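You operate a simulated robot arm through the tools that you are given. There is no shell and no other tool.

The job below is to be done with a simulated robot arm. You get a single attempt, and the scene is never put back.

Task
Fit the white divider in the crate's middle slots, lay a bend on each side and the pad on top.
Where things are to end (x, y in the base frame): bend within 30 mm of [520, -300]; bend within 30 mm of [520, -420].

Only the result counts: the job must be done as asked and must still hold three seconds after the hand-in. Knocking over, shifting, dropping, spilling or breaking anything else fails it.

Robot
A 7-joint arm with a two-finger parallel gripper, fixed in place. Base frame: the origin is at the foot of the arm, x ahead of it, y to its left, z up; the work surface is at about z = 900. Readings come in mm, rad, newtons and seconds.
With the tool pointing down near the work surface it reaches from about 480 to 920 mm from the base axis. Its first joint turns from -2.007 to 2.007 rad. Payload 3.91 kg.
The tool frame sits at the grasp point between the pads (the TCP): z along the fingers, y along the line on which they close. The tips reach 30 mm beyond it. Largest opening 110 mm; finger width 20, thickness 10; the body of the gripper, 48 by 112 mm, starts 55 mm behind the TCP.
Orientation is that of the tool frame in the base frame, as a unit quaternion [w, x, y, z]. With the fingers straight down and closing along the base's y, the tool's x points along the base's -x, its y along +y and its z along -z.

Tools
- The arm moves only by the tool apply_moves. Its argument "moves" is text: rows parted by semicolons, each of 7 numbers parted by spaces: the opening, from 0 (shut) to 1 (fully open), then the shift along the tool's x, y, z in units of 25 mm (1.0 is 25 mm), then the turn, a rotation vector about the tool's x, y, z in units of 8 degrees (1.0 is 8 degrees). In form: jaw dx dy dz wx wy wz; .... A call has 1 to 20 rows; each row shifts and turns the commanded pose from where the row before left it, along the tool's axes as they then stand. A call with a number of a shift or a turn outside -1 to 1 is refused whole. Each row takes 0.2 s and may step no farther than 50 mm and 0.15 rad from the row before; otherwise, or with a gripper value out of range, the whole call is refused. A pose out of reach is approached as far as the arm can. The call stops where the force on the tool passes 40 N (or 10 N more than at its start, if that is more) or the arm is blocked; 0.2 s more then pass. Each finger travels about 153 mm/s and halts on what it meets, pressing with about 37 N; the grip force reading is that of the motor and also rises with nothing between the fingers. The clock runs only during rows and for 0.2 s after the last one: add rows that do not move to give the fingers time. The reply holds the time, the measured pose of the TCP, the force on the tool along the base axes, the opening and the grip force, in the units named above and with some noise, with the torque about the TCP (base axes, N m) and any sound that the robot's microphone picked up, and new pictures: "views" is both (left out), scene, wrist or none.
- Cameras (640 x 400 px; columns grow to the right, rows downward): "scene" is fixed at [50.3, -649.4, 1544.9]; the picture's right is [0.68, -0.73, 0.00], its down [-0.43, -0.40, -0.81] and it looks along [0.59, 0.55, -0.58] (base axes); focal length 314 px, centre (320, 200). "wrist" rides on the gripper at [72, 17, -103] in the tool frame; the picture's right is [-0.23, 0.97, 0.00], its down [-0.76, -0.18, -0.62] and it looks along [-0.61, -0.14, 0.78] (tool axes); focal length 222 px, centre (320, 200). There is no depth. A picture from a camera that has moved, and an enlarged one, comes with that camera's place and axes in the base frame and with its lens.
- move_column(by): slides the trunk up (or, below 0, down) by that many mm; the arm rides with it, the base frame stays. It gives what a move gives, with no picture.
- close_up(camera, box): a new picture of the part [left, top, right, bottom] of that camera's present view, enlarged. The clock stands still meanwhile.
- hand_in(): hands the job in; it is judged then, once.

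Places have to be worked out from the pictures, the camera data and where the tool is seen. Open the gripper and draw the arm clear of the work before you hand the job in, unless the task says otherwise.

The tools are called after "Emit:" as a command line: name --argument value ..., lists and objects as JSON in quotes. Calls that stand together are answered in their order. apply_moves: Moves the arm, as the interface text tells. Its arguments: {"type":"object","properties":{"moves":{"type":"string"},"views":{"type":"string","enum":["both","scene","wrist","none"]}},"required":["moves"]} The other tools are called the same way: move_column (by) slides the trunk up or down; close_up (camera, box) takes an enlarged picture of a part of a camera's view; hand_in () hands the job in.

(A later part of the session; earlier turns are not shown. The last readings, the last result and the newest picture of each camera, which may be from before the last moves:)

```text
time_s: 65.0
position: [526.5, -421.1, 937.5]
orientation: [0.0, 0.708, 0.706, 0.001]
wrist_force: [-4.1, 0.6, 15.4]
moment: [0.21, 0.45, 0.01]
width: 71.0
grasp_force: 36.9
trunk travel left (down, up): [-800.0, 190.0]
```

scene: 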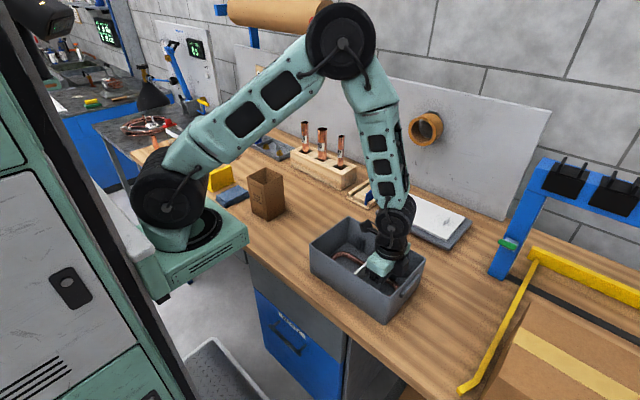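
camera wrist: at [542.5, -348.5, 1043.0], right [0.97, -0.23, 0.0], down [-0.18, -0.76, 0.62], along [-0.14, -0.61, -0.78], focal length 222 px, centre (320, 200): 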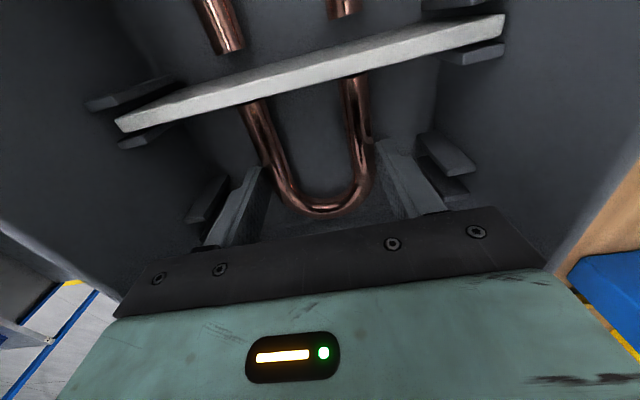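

At 15 N the bend is on the floor. I'll release it and rise straight up.

Emit:
apply_moves --moves "0.4 0 0 0 0 0 0; 0.76 0 0 0 0 0 0; 0.76 0 0 0 0 0 0; 0.76 0 0 -0.2 0 0 0; 0.76 0 0 -0.6 0 0 0; 0.76 0 0 -1 0 0 0; 0.76 0 0 -1 0 0 0; 0.76 0 0 -1 0 0 0; 0.76 0 0 -1 0 0 0; 0.76 0 0 -1 0 0 0; 0.76 0 0 -1 0 0 0; 0.76 0 0 0 0 0 0"

Emit:
close_up --camera "scene" --box '[300, 180, 440, 320]'

Emit:
close_up --camera "wrist" --box '[160, 0, 480, 210]'

```text
time_s: 67.6
position: [522.7, -418.9, 1106.1]
orientation: [0.001, 0.707, 0.707, 0.0]
wrist_force: [0.5, 0.1, 0.3]
moment: [0.02, -0.01, -0.01]
width: 83.5
grasp_force: 0.1
trunk travel left (down, up): [-800.0, 190.0]
camera wrist: at [540.3, -348.1, 1210.1], right [0.97, -0.23, 0.0], down [-0.18, -0.76, 0.62], along [-0.14, -0.61, -0.78], focal length 222 px, centre (320, 200)
```

scene: 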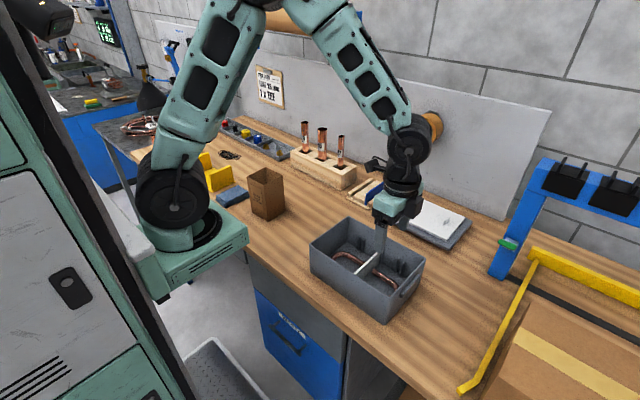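
wrist: 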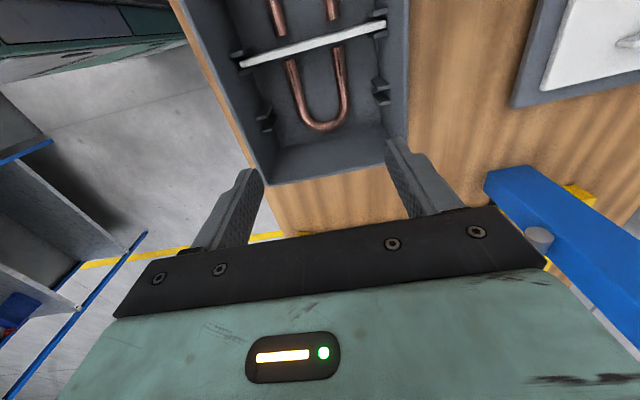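

```text
2.86 times, centred on (370, 250) of scene
camera zoom: at [50.3, -649.4, 1544.9], right [0.68, -0.73, 0.0], down [-0.43, -0.4, -0.81], along [0.59, 0.55, -0.58], focal length 898 px, centre (177, 57)
```

zoom: 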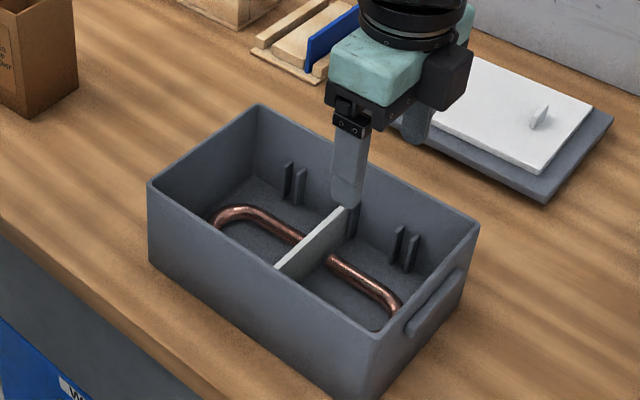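

```text
1.90 times, centred on (320, 105) of wrist
camera zoom: at [540.3, -348.1, 1210.1], right [0.97, -0.23, 0.0], down [-0.18, -0.76, 0.62], along [-0.14, -0.61, -0.78], focal length 423 px, centre (320, 381)
```

zoom: 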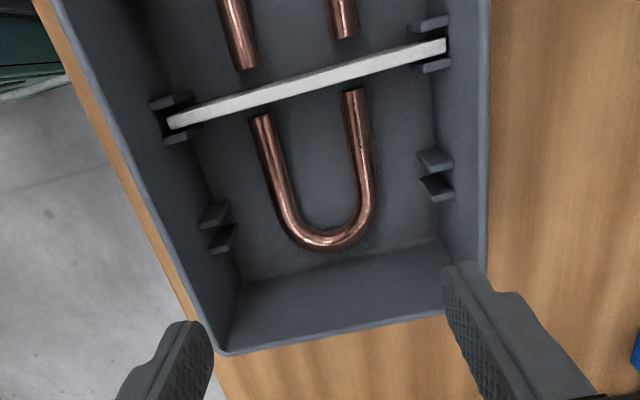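

Both bends lie flat, one on each side. For the pad I'll turn the gripper back and move toward it to look at its tab closely. The tab is far out, about 957 mm from the base axis.

Emit:
apply_moves --moves "0.6 0 0 0 0 0 -1; 0.5 0 0 0 0 0 -1; 0.4 0 0 0 0 0 -1; 0.4 0 0 0 0 0 -1; 0.4 0 0 0 0 0 -1; 0.4 0 0 0 0 0 -1; 0.4 0 0 0 0 0 -1; 0.4 0 0 0 0 0 -1; 0.4 0 0 0 0 0 -1; 0.4 0 0 0 0 0 -1; 0.4 0 0 0 0 0 -1; 0.4 0 0 0 0 0 -0.25; 0.4 0 0 0 0 0 0" --views "none"

Emit:
apply_moves --moves "0.4 -0.9 0.1 -0.2 0 0 0; 0.4 -0.9 0.1 -0.2 0 0 0; 0.4 -0.9 0.1 -0.2 0 0 0; 0.4 -0.9 0.1 0 0 0 0; 0.4 -0.9 0.1 0 0 0 0; 0.4 -0.9 0.1 0 0 0 0; 0.4 -0.9 0 0 0 0 0; 0.4 -0.9 0 0 0 0 0; 0.4 -0.9 0 0 0 0 0; 0.4 -0.9 0 0 0 0 0; 0.4 0 0 0 0 0 0; 0.4 0 0 0 0 0 0"

Emit:
close_up --camera "wrist" --box '[120, 0, 480, 230]'

Emit:
close_up --camera "scene" --box '[375, 180, 475, 260]'

```text
time_s: 70.4
position: [524.2, -420.3, 1107.6]
orientation: [0.0, -0.001, 1.0, 0.001]
wrist_force: [1.7, -0.7, 0.0]
moment: [-0.03, 0.03, 0.0]
width: 44.1
grasp_force: 0.1
trunk travel left (down, up): [-800.0, 190.0]
```

```text
time_s: 73.0
position: [749.6, -404.7, 1123.0]
orientation: [0.0, -0.001, 1.0, -0.001]
wrist_force: [-0.6, -0.5, -0.1]
moment: [0.03, 0.0, 0.01]
width: 43.9
grasp_force: 0.1
trunk travel left (down, up): [-800.0, 190.0]
camera wrist: at [677.1, -387.7, 1226.5], right [0.23, 0.97, 0.0], down [0.76, -0.18, 0.62], along [0.61, -0.14, -0.78], focal length 222 px, centre (320, 200)
```

scene: 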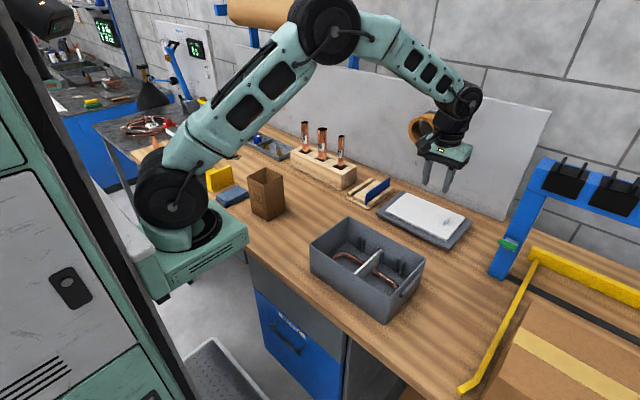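
wrist: 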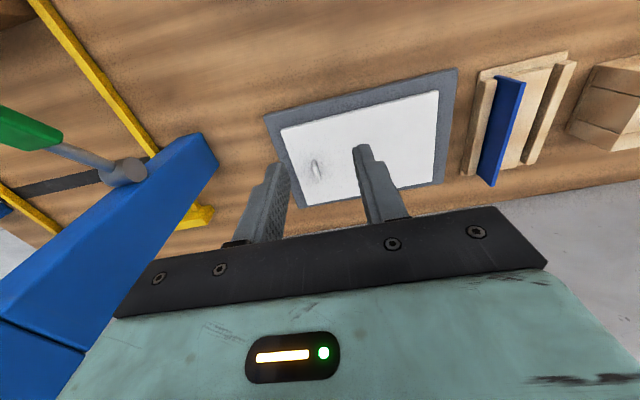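

```text
1.74 times, centred on (300, 115) of wrist
camera zoom: at [677.1, -387.7, 1226.5], right [0.23, 0.97, 0.0], down [0.76, -0.18, 0.62], along [0.61, -0.14, -0.78], focal length 386 px, centre (355, 348)
```

zoom: 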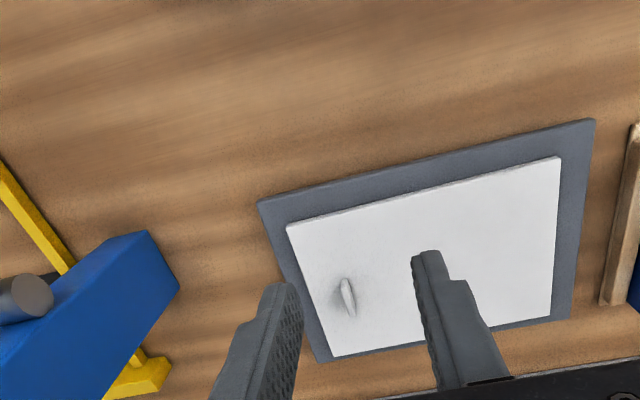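

```text
5.00 times, centred on (425, 220) of scene
camera zoom: at [50.3, -649.4, 1544.9], right [0.68, -0.73, 0.0], down [-0.43, -0.4, -0.81], along [0.59, 0.55, -0.58], focal length 1571 px, centre (-205, 100)
```

zoom: 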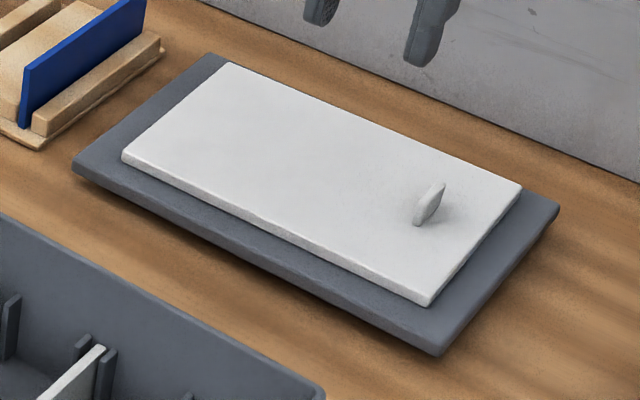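

The pad spans about x 779–924 and y -469 to -256, with a thin fin tab near (854, -434) lying along x. I'll move closer and lower to measure the tab and see how the reach behaves.

Emit:
apply_moves --moves "0.4 -0.5 -0.3 0.7 0 0 0; 0.4 -0.5 -0.3 0.7 0 0 0; 0.4 -0.5 -0.3 0.7 0 0 0; 0.4 -0.5 -0.3 0.7 0 0 0; 0.4 0 0 0.7 0 0 0; 0.4 0 0 0 0 0 0; 0.4 0 0 0 0 0 0"

Emit:
close_up --camera "wrist" --box '[180, 40, 420, 210]'

Emit:
close_up --camera "scene" --box '[400, 150, 480, 240]'

```text
time_s: 74.6
position: [801.0, -433.8, 1033.4]
orientation: [-0.001, 0.0, 1.0, 0.0]
wrist_force: [0.7, 0.5, -0.5]
moment: [0.01, 0.0, 0.01]
width: 44.2
grasp_force: 0.0
trunk travel left (down, up): [-800.0, 190.0]
camera wrist: at [728.2, -417.8, 1137.0], right [0.23, 0.97, 0.0], down [0.76, -0.18, 0.62], along [0.61, -0.14, -0.78], focal length 222 px, centre (320, 200)
```

scene: 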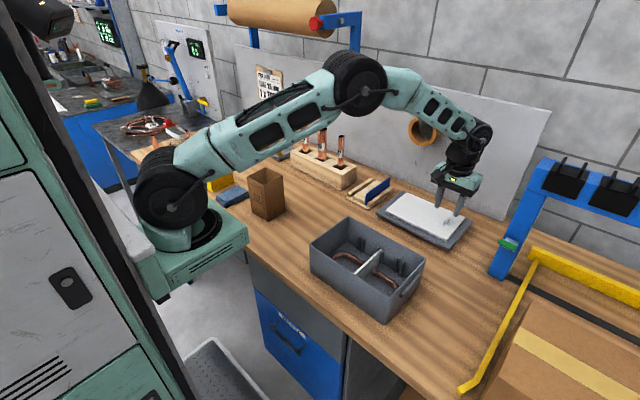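
wrist: 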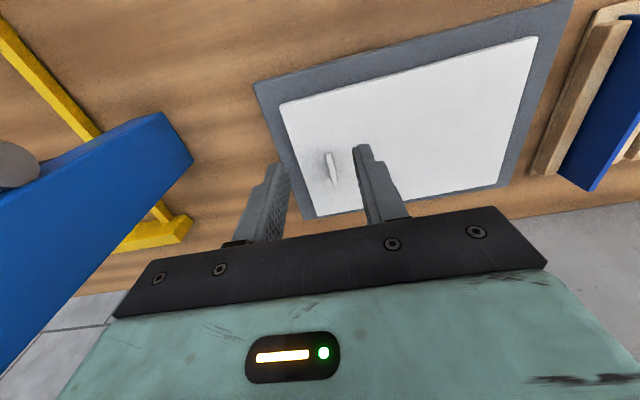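

```text
2.35 times, centred on (300, 125) of wrist
camera zoom: at [728.2, -417.8, 1137.0], right [0.23, 0.97, 0.0], down [0.76, -0.18, 0.62], along [0.61, -0.14, -0.78], focal length 523 px, centre (367, 376)
```

zoom: 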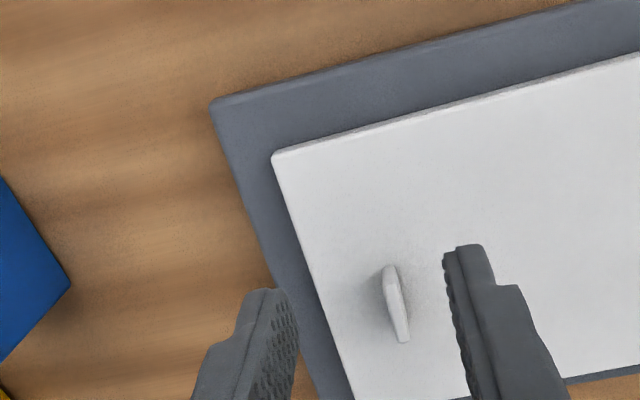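

```text
4.44 times, centred on (440, 195) of scene
camera zoom: at [50.3, -649.4, 1544.9], right [0.68, -0.73, 0.0], down [-0.43, -0.4, -0.81], along [0.59, 0.55, -0.58], focal length 1397 px, centre (-213, 222)
```

zoom: 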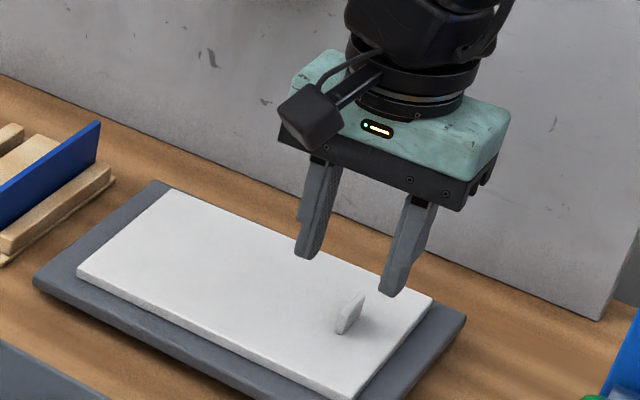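

I'll zoom right in on the tab from both cameras.

Emit:
close_up --camera "scene" --box '[430, 200, 465, 225]'

Emit:
close_up --camera "wrist" --box '[310, 135, 366, 195]'

```text
16.00 times, centred on (448, 212) of scene
camera zoom: at [50.3, -649.4, 1544.9], right [0.68, -0.73, 0.0], down [-0.43, -0.4, -0.81], along [0.59, 0.55, -0.58], focal length 5028 px, centre (-1720, 0)
```

zoom: 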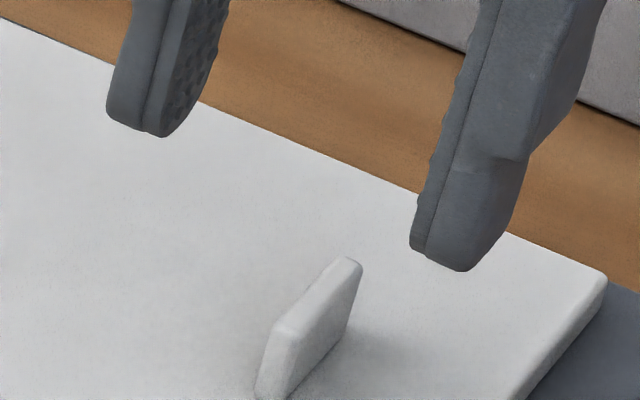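

```text
6.67 times, centred on (338, 165) of wrist
camera zoom: at [728.2, -417.8, 1137.0], right [0.23, 0.97, 0.0], down [0.76, -0.18, 0.62], along [0.61, -0.14, -0.78], focal length 1481 px, centre (200, 433)
```

zoom: 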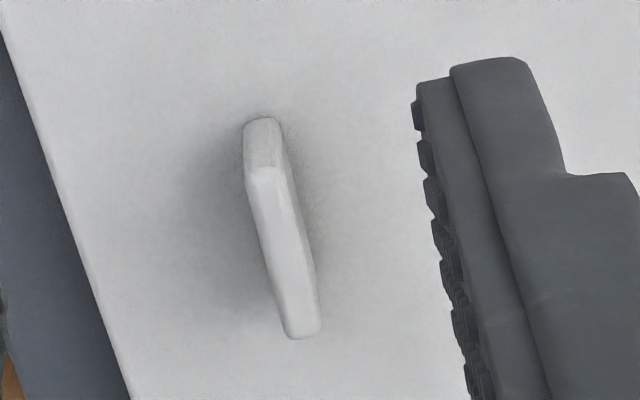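

The tab runs x 839–869 at y≈-433.5, about 5 mm thick with its top near z=936. Its radius of 957 mm is beyond the straight-down reach, so I'll tilt the tool 20° in the x–z plane. The fingers stay parallel to the fin and point outward. Then I'll hover over it.

Emit:
apply_moves --moves "0.3 0 0 0 0 -0.9 0; 0.3 0 0 0 0 -0.8 0; 0.3 0 0 0 0 -0.8 0; 0.3 0 0 0 0 0 0; 0.3 -0.26 0.013 0.6 0 0 0; 0.3 -0.26 0.013 0.6 0 0 0; 0.3 -0.26 0.013 0.6 0 0 0; 0.3 -0.27 0.013 0.6 0 0 0; 0.3 0 0 0 0 0 0; 0.3 0 0 0 0 0 0"

Emit:
close_up --camera "wrist" --box '[220, 60, 420, 210]'

Emit:
close_up --camera "scene" --box '[400, 150, 480, 240]'

```text
time_s: 76.8
position: [846.7, -433.1, 985.8]
orientation: [0.174, 0.0, 0.985, 0.0]
wrist_force: [-0.5, 0.4, 0.3]
moment: [-0.02, 0.0, 0.03]
width: 33.1
grasp_force: 0.0
trunk travel left (down, up): [-800.0, 190.0]
camera wrist: at [743.0, -417.5, 1058.8], right [0.21, 0.97, 0.08], down [0.5, -0.18, 0.85], along [0.84, -0.14, -0.53], focal length 222 px, centre (320, 200)
```

scene: 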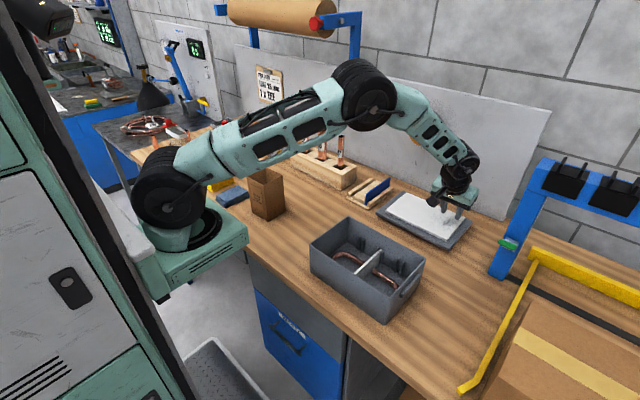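
wrist: 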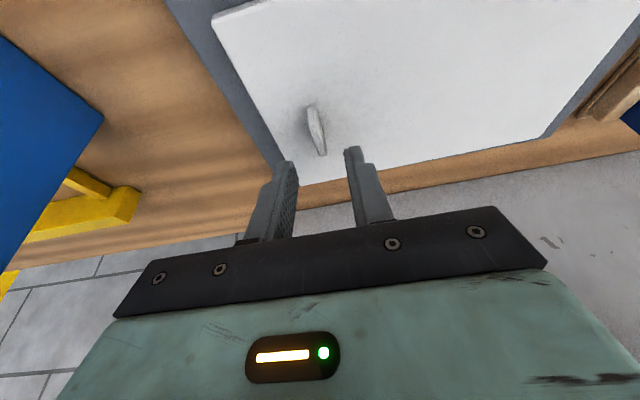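

```text
2.67 times, centred on (320, 135) of wrist
camera zoom: at [743.0, -417.5, 1058.8], right [0.21, 0.97, 0.08], down [0.5, -0.18, 0.85], along [0.84, -0.14, -0.53], focal length 592 px, centre (320, 373)
```

zoom: 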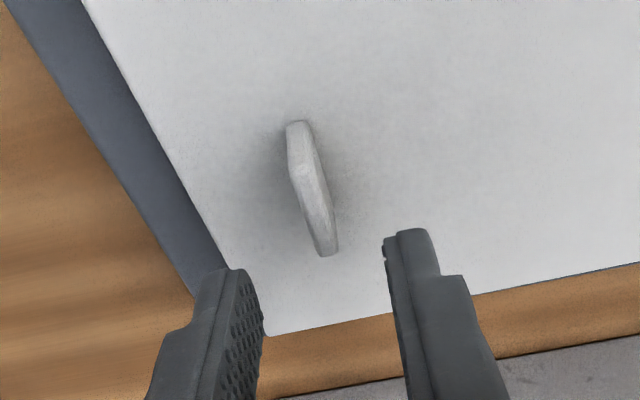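

```text
4.44 times, centred on (440, 195) of scene
camera zoom: at [50.3, -649.4, 1544.9], right [0.68, -0.73, 0.0], down [-0.43, -0.4, -0.81], along [0.59, 0.55, -0.58], focal length 1397 px, centre (-213, 222)
```

zoom: 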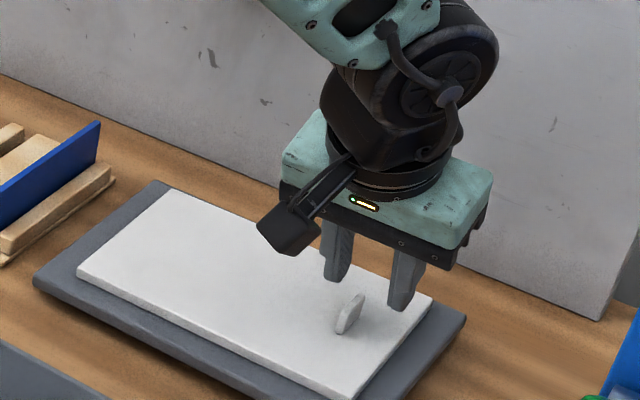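

The arm reaches here with the 20° tilt, and re-triangulating puts the pad surface nearer z≈927 with the fin at x 835–863. The fin is centred between the fingers in y, so I'll move in lower and look again.

Emit:
apply_moves --moves "0.3 0.2 0.01 0.28 0 0 0; 0.3 0.21 0.01 0.28 0 0 0; 0.3 0 0 0 0 0 0; 0.3 0 0 0 0 0 0"

Emit:
close_up --camera "wrist" --box '[220, 60, 420, 210]'

Emit:
close_up --camera "scene" --box '[425, 190, 475, 230]'

```text
time_s: 77.8
position: [839.7, -432.5, 968.2]
orientation: [0.174, -0.001, 0.985, 0.0]
wrist_force: [-1.2, 0.5, 0.2]
moment: [0.01, -0.02, 0.0]
width: 32.9
grasp_force: 0.0
trunk travel left (down, up): [-800.0, 190.0]
camera wrist: at [737.6, -416.6, 1041.8], right [0.21, 0.97, 0.08], down [0.5, -0.18, 0.85], along [0.84, -0.14, -0.53], focal length 222 px, centre (320, 200)
```

scene: 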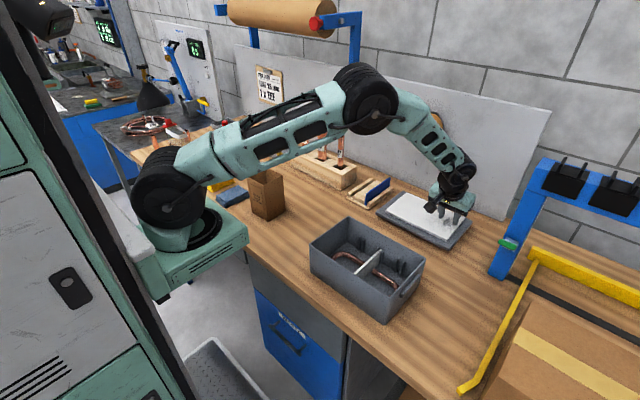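
wrist: 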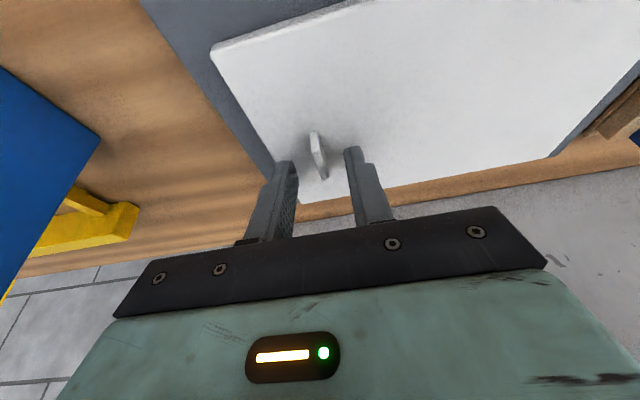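

```text
2.67 times, centred on (320, 135) of wrist
camera zoom: at [737.6, -416.6, 1041.8], right [0.21, 0.97, 0.08], down [0.5, -0.18, 0.85], along [0.84, -0.14, -0.53], focal length 592 px, centre (320, 373)
```

zoom: 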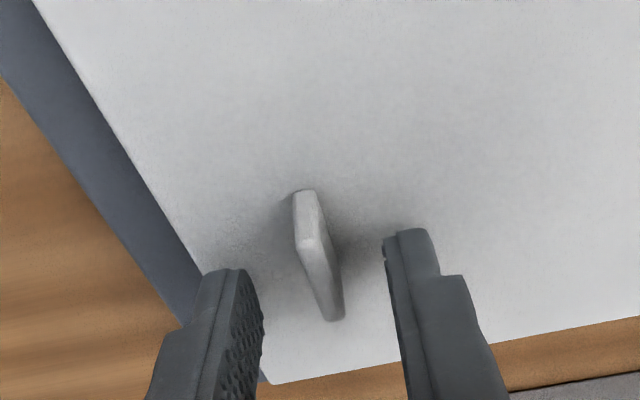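

```text
10.00 times, centred on (450, 210) of scene
camera zoom: at [50.3, -649.4, 1544.9], right [0.68, -0.73, 0.0], down [-0.43, -0.4, -0.81], along [0.59, 0.55, -0.58], focal length 3142 px, centre (-980, 100)
```

zoom: 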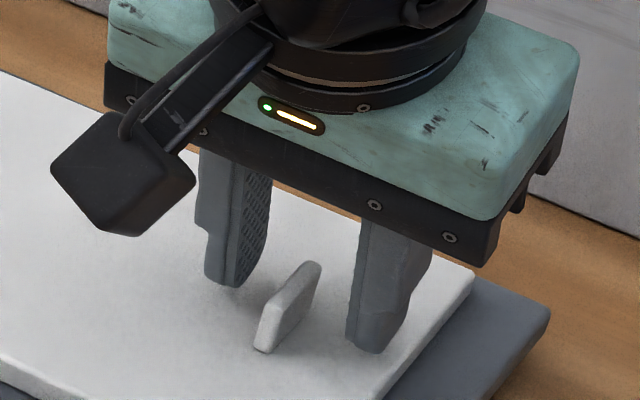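

The fin is centred between the fingers, with its top about 18 mm above the pad surface. I'll lower the last few millimetres carefully and watch the force.

Emit:
apply_moves --moves "0.3 0.03 0 0.14 0 0 0; 0.3 0.03 0 0.12 0 0 0; 0.3 0 0 0 0 0 0; 0.3 0 0 0 0 0 0"

Emit:
close_up --camera "wrist" --box '[220, 60, 420, 210]'

Emit:
close_up --camera "scene" --box '[425, 190, 475, 230]'

```text
time_s: 78.8
position: [841.7, -432.5, 965.4]
orientation: [0.176, 0.0, 0.984, -0.001]
wrist_force: [-1.1, 0.6, 18.3]
moment: [0.1, 0.0, 0.04]
width: 33.2
grasp_force: 0.1
trunk travel left (down, up): [-800.0, 190.0]
camera wrist: at [738.1, -417.1, 1037.4], right [0.21, 0.97, 0.08], down [0.5, -0.18, 0.85], along [0.84, -0.14, -0.52], focal length 222 px, centre (320, 200)
```

scene: 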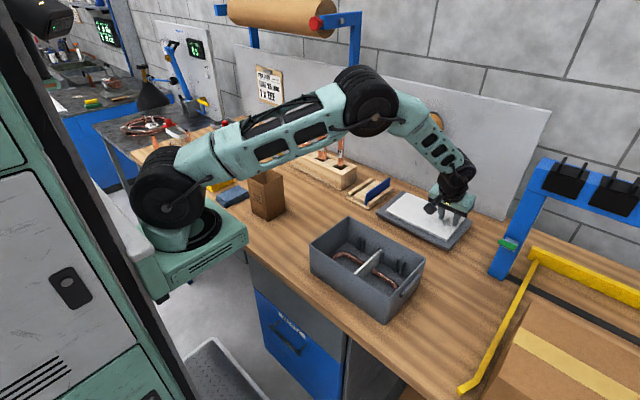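
wrist: 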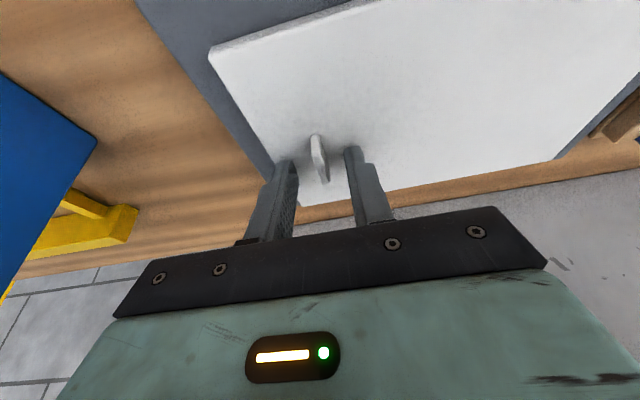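

```text
2.67 times, centred on (320, 135) of wrist
camera zoom: at [738.1, -417.1, 1037.4], right [0.21, 0.97, 0.08], down [0.5, -0.18, 0.85], along [0.84, -0.14, -0.52], focal length 592 px, centre (320, 373)
```

zoom: 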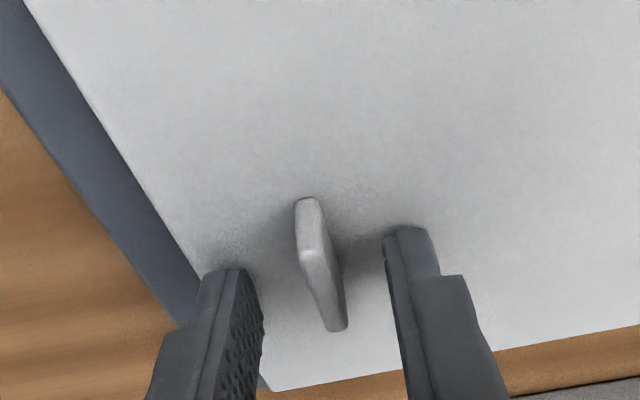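

```text
10.00 times, centred on (450, 210) of scene
camera zoom: at [50.3, -649.4, 1544.9], right [0.68, -0.73, 0.0], down [-0.43, -0.4, -0.81], along [0.59, 0.55, -0.58], focal length 3142 px, centre (-980, 100)
```

zoom: 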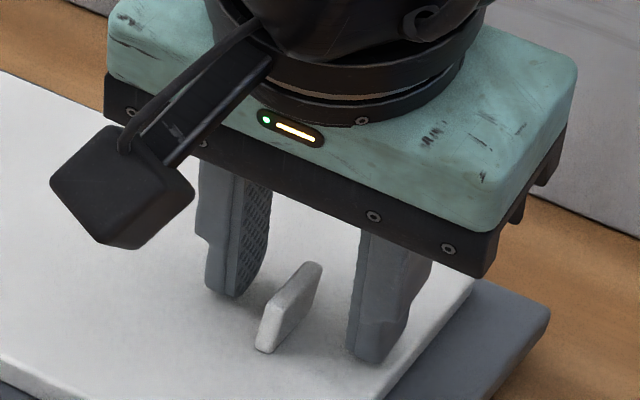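

I felt the pad surface at 18 N, so its top is at z≈933.5 and the fin is centred near x≈845.5. I'll back off about 2 mm, centre on the fin in x and close on it.

Emit:
apply_moves --moves "0.3 -0.04 0 -0.11 0 0 0; 0.3 0.138 0 -0.088 0 0 0; 0.3 0 0 0 0 0 0; 0.3 0 0 0 0 0 0" --views "wrist"

Emit:
close_up --camera "wrist" --box '[220, 60, 420, 210]'

```text
time_s: 79.8
position: [836.3, -432.6, 966.0]
orientation: [0.173, 0.0, 0.985, 0.001]
wrist_force: [-0.6, -0.2, 0.2]
moment: [0.0, 0.0, -0.01]
width: 33.2
grasp_force: 0.1
trunk travel left (down, up): [-800.0, 190.0]
camera wrist: at [733.6, -416.6, 1038.7], right [0.21, 0.97, 0.08], down [0.5, -0.18, 0.84], along [0.84, -0.14, -0.53], focal length 222 px, centre (320, 200)
```

wrist: 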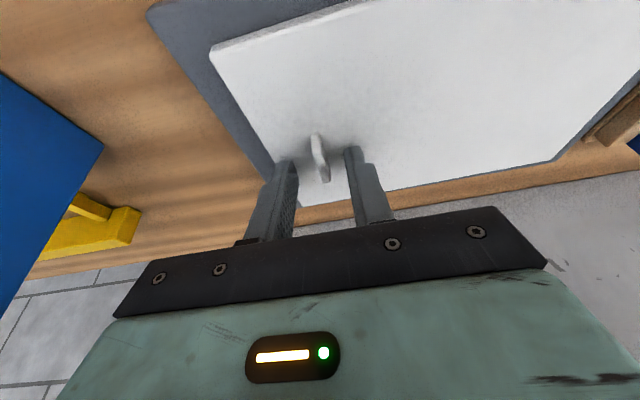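

```text
2.67 times, centred on (320, 135) of wrist
camera zoom: at [733.6, -416.6, 1038.7], right [0.21, 0.97, 0.08], down [0.5, -0.18, 0.84], along [0.84, -0.14, -0.53], focal length 592 px, centre (320, 373)
```

zoom: 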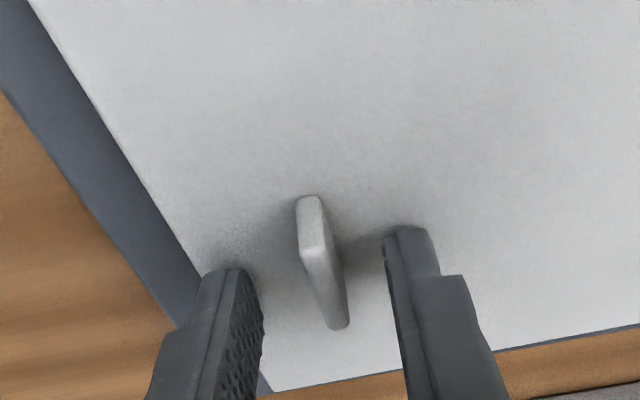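

The fin is centred and nothing is in contact. Closing on it.

Emit:
apply_moves --moves "0 0 0 0 0 0 0; 0 0 0 0 0 0 0; 0 0 0 0 0 0 0; 0 0 0 0 0 0 0" --views "wrist"

Emit:
close_up --camera "wrist" --box '[220, 60, 420, 210]'

Emit:
close_up --camera "scene" --box '[425, 190, 475, 230]'

```text
time_s: 80.8
position: [836.7, -433.3, 966.9]
orientation: [0.174, 0.0, 0.985, 0.0]
wrist_force: [-0.1, 0.0, -1.0]
moment: [-0.06, -0.01, 0.02]
width: 4.8
grasp_force: 36.5
trunk travel left (down, up): [-800.0, 190.0]
camera wrist: at [734.1, -416.7, 1039.6], right [0.21, 0.97, 0.08], down [0.5, -0.18, 0.85], along [0.84, -0.14, -0.53], focal length 222 px, centre (320, 200)
```

wrist: 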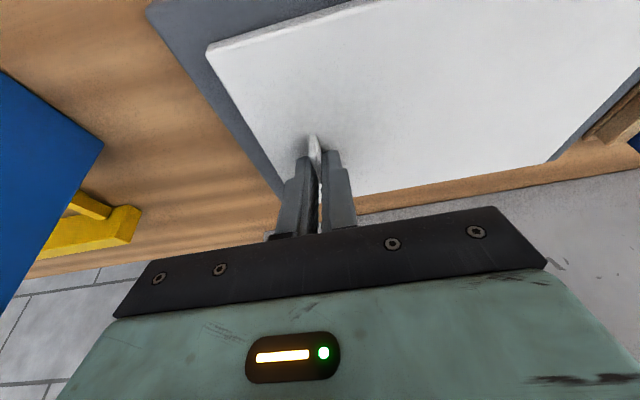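

```text
2.67 times, centred on (320, 135) of wrist
camera zoom: at [734.1, -416.7, 1039.6], right [0.21, 0.97, 0.08], down [0.5, -0.18, 0.85], along [0.84, -0.14, -0.53], focal length 592 px, centre (320, 373)
```

zoom: 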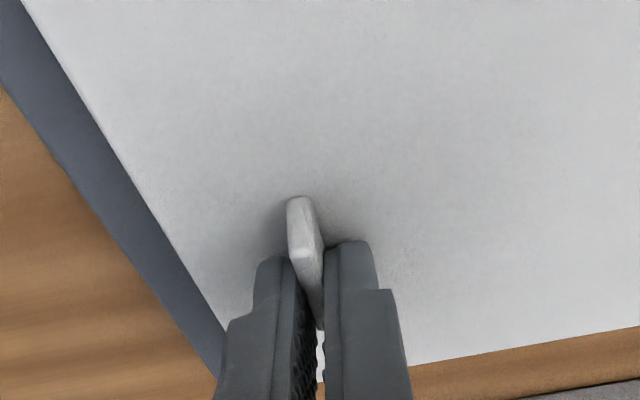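

```text
10.00 times, centred on (450, 210) of scene
camera zoom: at [50.3, -649.4, 1544.9], right [0.68, -0.73, 0.0], down [-0.43, -0.4, -0.81], along [0.59, 0.55, -0.58], focal length 3142 px, centre (-980, 100)
```

zoom: 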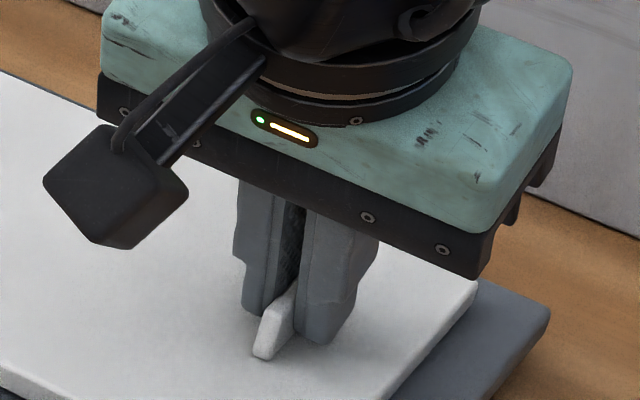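

Gripped at 4.8 mm on the fin. I'll lift 25 mm slowly and check whether the pad stays level.

Emit:
apply_moves --moves "0 -0.034 0 -0.094 0 0 0; 0 -0.068 0 -0.188 0 0 0; 0 -0.12 0 -0.329 0 0 0; 0 -0.12 0 -0.329 0 0 0; 0 0 0 0 0 0 0; 0 0 0 0 0 0 0"

Emit:
close_up --camera "scene" --box '[375, 170, 485, 260]'

Emit:
close_up --camera "wrist" --box '[120, 0, 640, 240]'

```text
time_s: 82.2
position: [836.5, -434.1, 992.1]
orientation: [0.174, 0.0, 0.985, 0.0]
wrist_force: [-0.4, 0.0, -0.6]
moment: [-0.06, 0.01, 0.0]
width: 4.9
grasp_force: 37.0
trunk travel left (down, up): [-800.0, 190.0]
camera wrist: at [733.4, -417.3, 1065.5], right [0.21, 0.97, 0.08], down [0.5, -0.18, 0.85], along [0.84, -0.14, -0.53], focal length 222 px, centre (320, 200)
```

scene: 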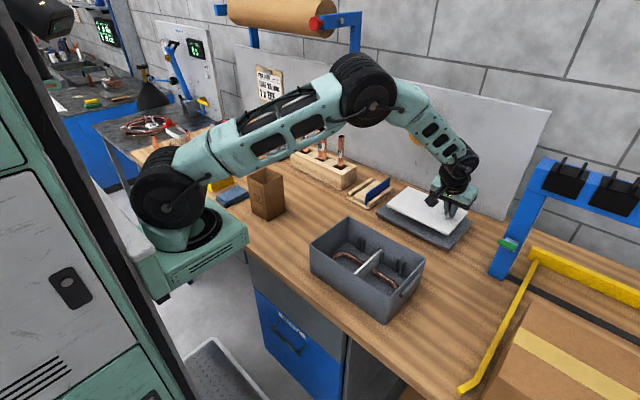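
wrist: 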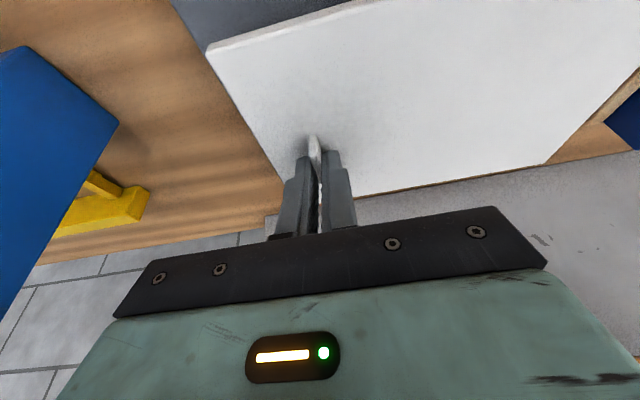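

```text
4.44 times, centred on (430, 215) of scene
camera zoom: at [50.3, -649.4, 1544.9], right [0.68, -0.73, 0.0], down [-0.43, -0.4, -0.81], along [0.59, 0.55, -0.58], focal length 1397 px, centre (-169, 133)
```

zoom: 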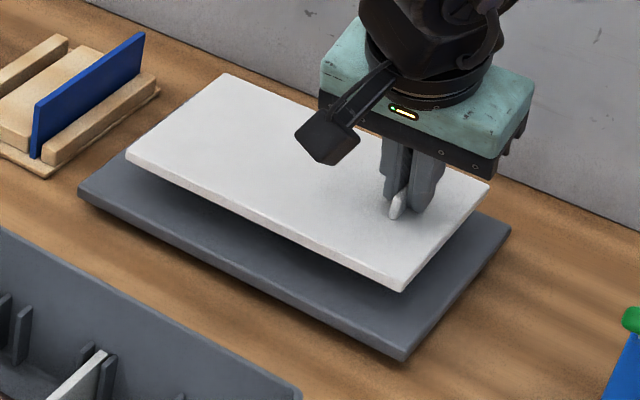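

```text
1.23 times, centred on (380, 120) of wrist
camera zoom: at [733.4, -417.3, 1065.5], right [0.21, 0.97, 0.08], down [0.5, -0.18, 0.85], along [0.84, -0.14, -0.53], focal length 273 px, centre (246, 298)
```

zoom: 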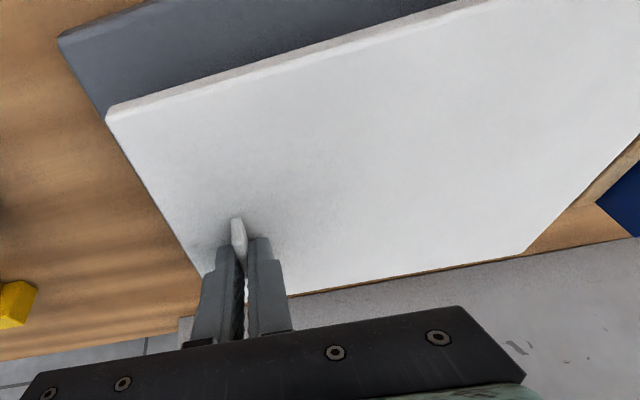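

The pad came up level with almost no load. I'll lift it higher, then carry it in -x over the crate.

Emit:
apply_moves --moves "0 -0.137 0 -0.376 0 0 0; 0 -0.274 0 -0.752 0 0 0; 0 -0.274 0 -0.752 0 0 0; 0 -0.137 0 -0.376 0 0 0; 0 0.3 0 -0.325 0 0 0; 0 0.615 0 -0.65 0 0 0; 0 0.615 0 -0.65 0 0 0; 0 0.615 0 -0.65 0 0 0; 0 0.3 0 -0.325 0 0 0; 0 0 0 0 0 0 0; 0 0 0 0 0 0 0"

Emit:
close_up --camera "scene" --box '[360, 130, 490, 250]'

```text
time_s: 84.6
position: [756.6, -434.4, 1091.6]
orientation: [0.173, -0.001, 0.985, 0.001]
wrist_force: [0.4, -1.0, -1.0]
moment: [-0.02, 0.01, 0.02]
width: 4.9
grasp_force: 36.7
trunk travel left (down, up): [-800.0, 190.0]
camera wrist: at [654.5, -417.6, 1164.4], right [0.21, 0.97, 0.08], down [0.5, -0.18, 0.85], along [0.84, -0.14, -0.53], focal length 222 px, centre (320, 200)
```

scene: 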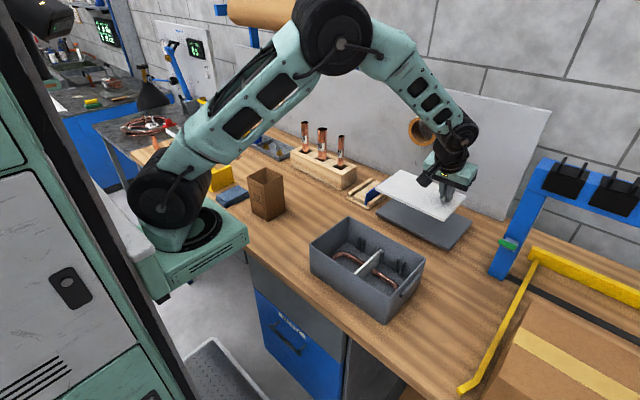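
wrist: 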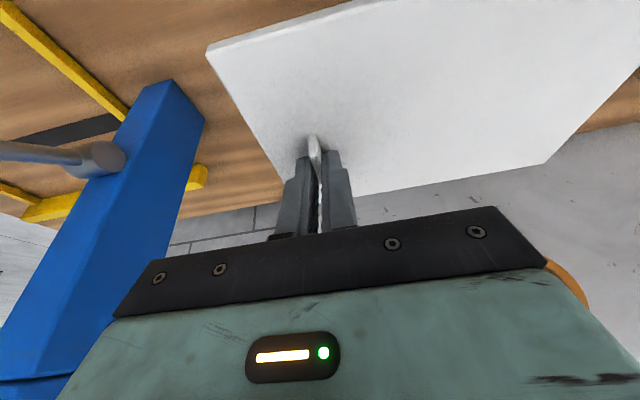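

```text
3.33 times, centred on (425, 190) of scene
camera zoom: at [50.3, -649.4, 1544.9], right [0.68, -0.73, 0.0], down [-0.43, -0.4, -0.81], along [0.59, 0.55, -0.58], focal length 1048 px, centre (-30, 233)
```

zoom: 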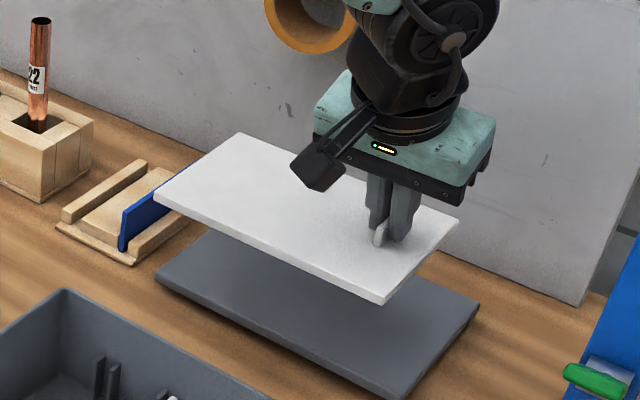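

The pad is hanging level, with its centre about 4.5 mm in x and 71 mm in y from the TCP. I'll carry it over the crate.

Emit:
apply_moves --moves "0 0.4 0.006 -0.146 0 0 0; 0 0.889 0.0124 -0.323 0 0 0; 0 0.889 0.0124 -0.323 0 0 0; 0 0.889 0.0124 -0.323 0 0 0; 0 0.889 0.0124 -0.323 0 0 0; 0 0.889 0.0124 -0.323 0 0 0; 0 0.889 0.0124 -0.323 0 0 0; 0 0.889 0.0124 -0.323 0 0 0; 0 0.889 0.0124 -0.323 0 0 0; 0 0.889 0.0124 -0.323 0 0 0; 0 0.489 0.006 -0.177 0 0 0; 0 0 0 0 0 0 0; 0 0 0 0 0 0 0"

Emit:
close_up --camera "scene" --box '[300, 180, 440, 320]'

Emit:
close_up --camera "wrist" --box '[120, 0, 640, 240]'

```text
time_s: 87.4
position: [521.8, -430.4, 1092.3]
orientation: [0.174, 0.0, 0.985, 0.0]
wrist_force: [0.4, 0.4, -0.6]
moment: [0.0, -0.01, 0.01]
width: 4.5
grasp_force: 37.5
trunk travel left (down, up): [-800.0, 190.0]
camera wrist: at [418.8, -414.6, 1165.1], right [0.21, 0.97, 0.08], down [0.5, -0.18, 0.85], along [0.84, -0.14, -0.53], focal length 222 px, centre (320, 200)
```

scene: 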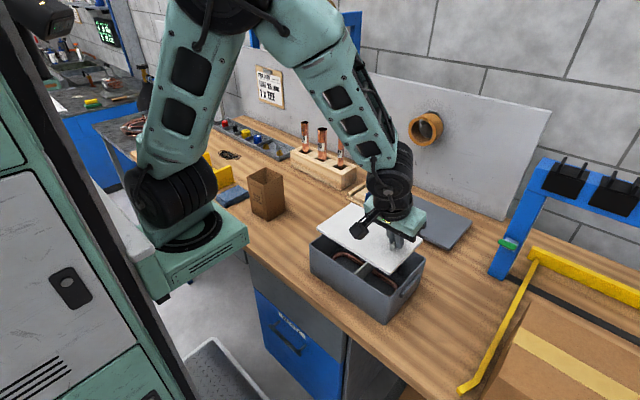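
wrist: 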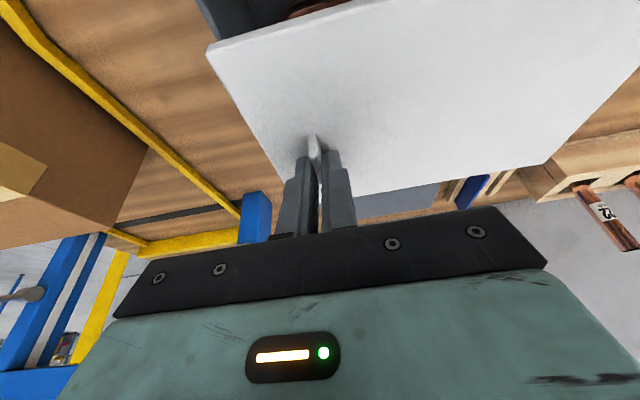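

```text
2.86 times, centred on (370, 250) of scene
camera zoom: at [50.3, -649.4, 1544.9], right [0.68, -0.73, 0.0], down [-0.43, -0.4, -0.81], along [0.59, 0.55, -0.58], focal length 898 px, centre (177, 57)
```

zoom: 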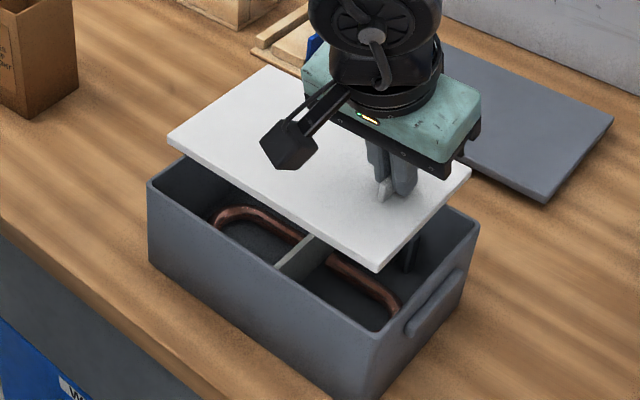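

```text
1.23 times, centred on (380, 120) of wrist
camera zoom: at [418.8, -414.6, 1165.1], right [0.21, 0.97, 0.08], down [0.5, -0.18, 0.85], along [0.84, -0.14, -0.53], focal length 273 px, centre (246, 298)
```

zoom: 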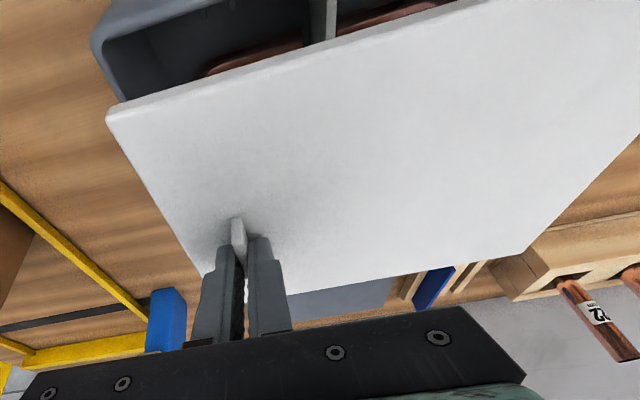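

The pad is level over the crate. I'll shift 1.5 mm toward +x and lower to just above the rim, where I can compare edges with little parallax.

Emit:
apply_moves --moves "0 0.12 0 0.38 0 0 0; 0 0.123 0 0.381 0 0 0; 0 0.124 0 0.382 0 0 0; 0 0.124 0 0.381 0 0 0; 0 0 0 0 0 0 0; 0 0 0 0 0 0 0"

Emit:
close_up --camera "scene" --box '[305, 205, 430, 325]'

Emit:
close_up --camera "wrist" --box '[180, 0, 640, 220]'

```text
time_s: 88.8
position: [522.2, -431.4, 1051.6]
orientation: [0.173, 0.0, 0.985, 0.0]
wrist_force: [-0.3, -0.3, -1.1]
moment: [0.0, 0.02, -0.01]
width: 4.7
grasp_force: 37.6
trunk travel left (down, up): [-800.0, 190.0]
camera wrist: at [419.7, -414.4, 1124.9], right [0.21, 0.97, 0.08], down [0.5, -0.18, 0.85], along [0.84, -0.14, -0.53], focal length 222 px, centre (320, 200)
```

scene: 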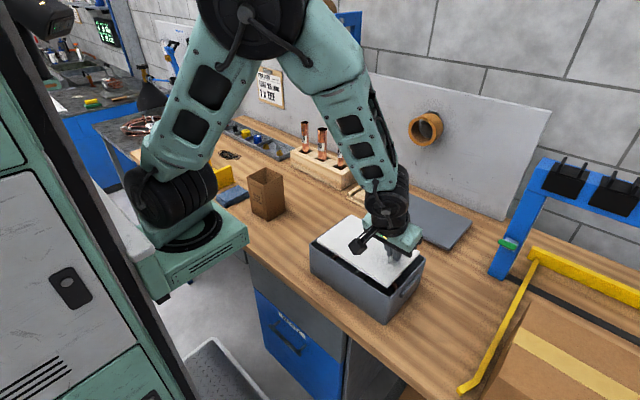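
wrist: 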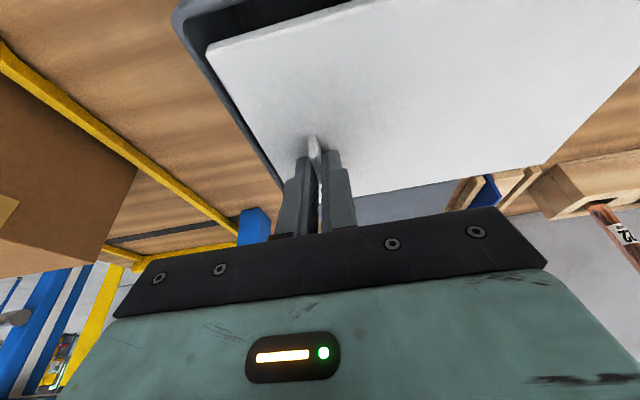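

```text
3.33 times, centred on (368, 265) of scene
camera zoom: at [50.3, -649.4, 1544.9], right [0.68, -0.73, 0.0], down [-0.43, -0.4, -0.81], along [0.59, 0.55, -0.58], focal length 1048 px, centre (162, -17)
```

zoom: 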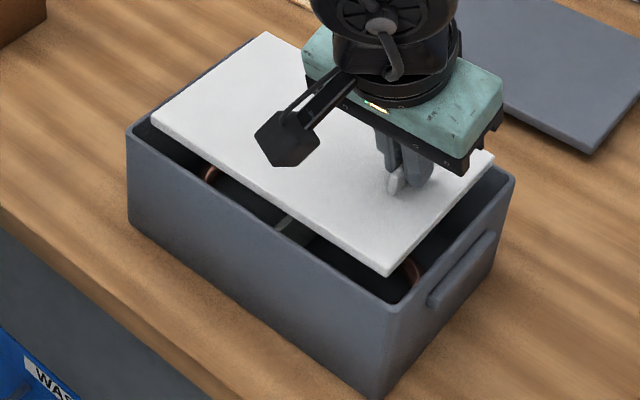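

```text
1.39 times, centred on (410, 110) of wrist
camera zoom: at [419.7, -414.4, 1124.9], right [0.21, 0.97, 0.08], down [0.5, -0.18, 0.85], along [0.84, -0.14, -0.53], focal length 309 px, centre (195, 325)
```

zoom: 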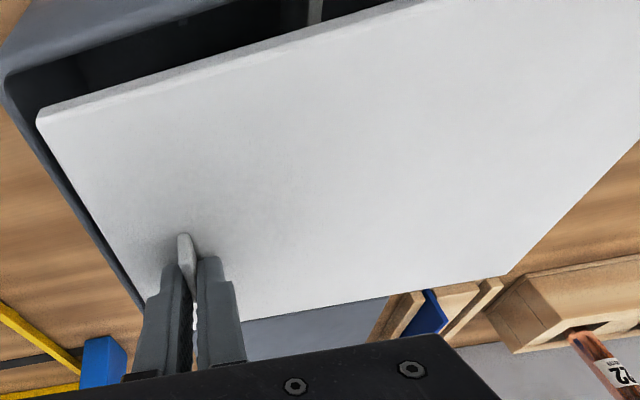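

I'll check the gap between the pad edge and the crate wall more closely on the -x and -y sides.

Emit:
close_up --camera "wrist" --box '[170, 0, 330, 100]'

Emit:
close_up --camera "scene" --box '[385, 240, 435, 300]'

Emit:
close_up --camera "scene" --box '[305, 205, 365, 265]'

```text
4.00 times, centred on (250, 50) of wrist
camera zoom: at [419.7, -414.4, 1124.9], right [0.21, 0.97, 0.08], down [0.5, -0.18, 0.85], along [0.84, -0.14, -0.53], focal length 888 px, centre (600, 800)
```

zoom: 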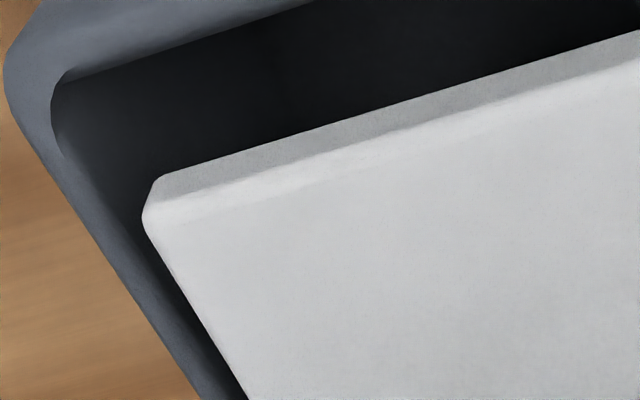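

```text
6.67 times, centred on (410, 270) of scene
camera zoom: at [50.3, -649.4, 1544.9], right [0.68, -0.73, 0.0], down [-0.43, -0.4, -0.81], along [0.59, 0.55, -0.58], focal length 2095 px, centre (-280, -267)
```

zoom: 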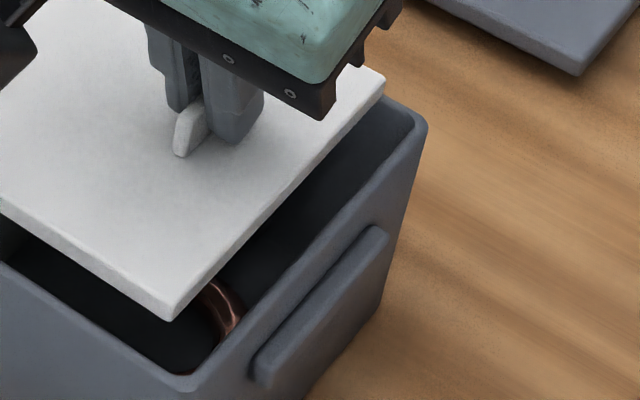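

```text
6.67 times, centred on (335, 235) of scene
camera zoom: at [50.3, -649.4, 1544.9], right [0.68, -0.73, 0.0], down [-0.43, -0.4, -0.81], along [0.59, 0.55, -0.58], focal length 2095 px, centre (220, -33)
```

zoom: 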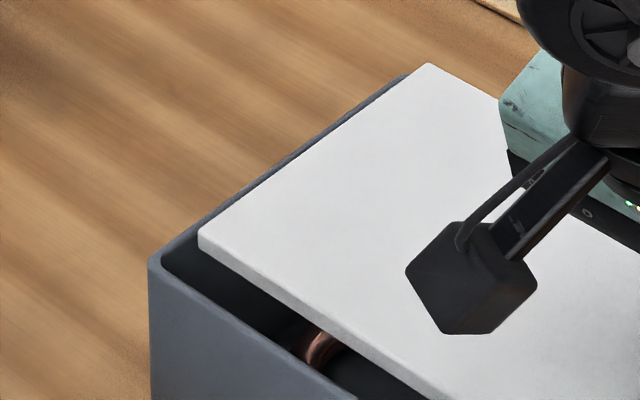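

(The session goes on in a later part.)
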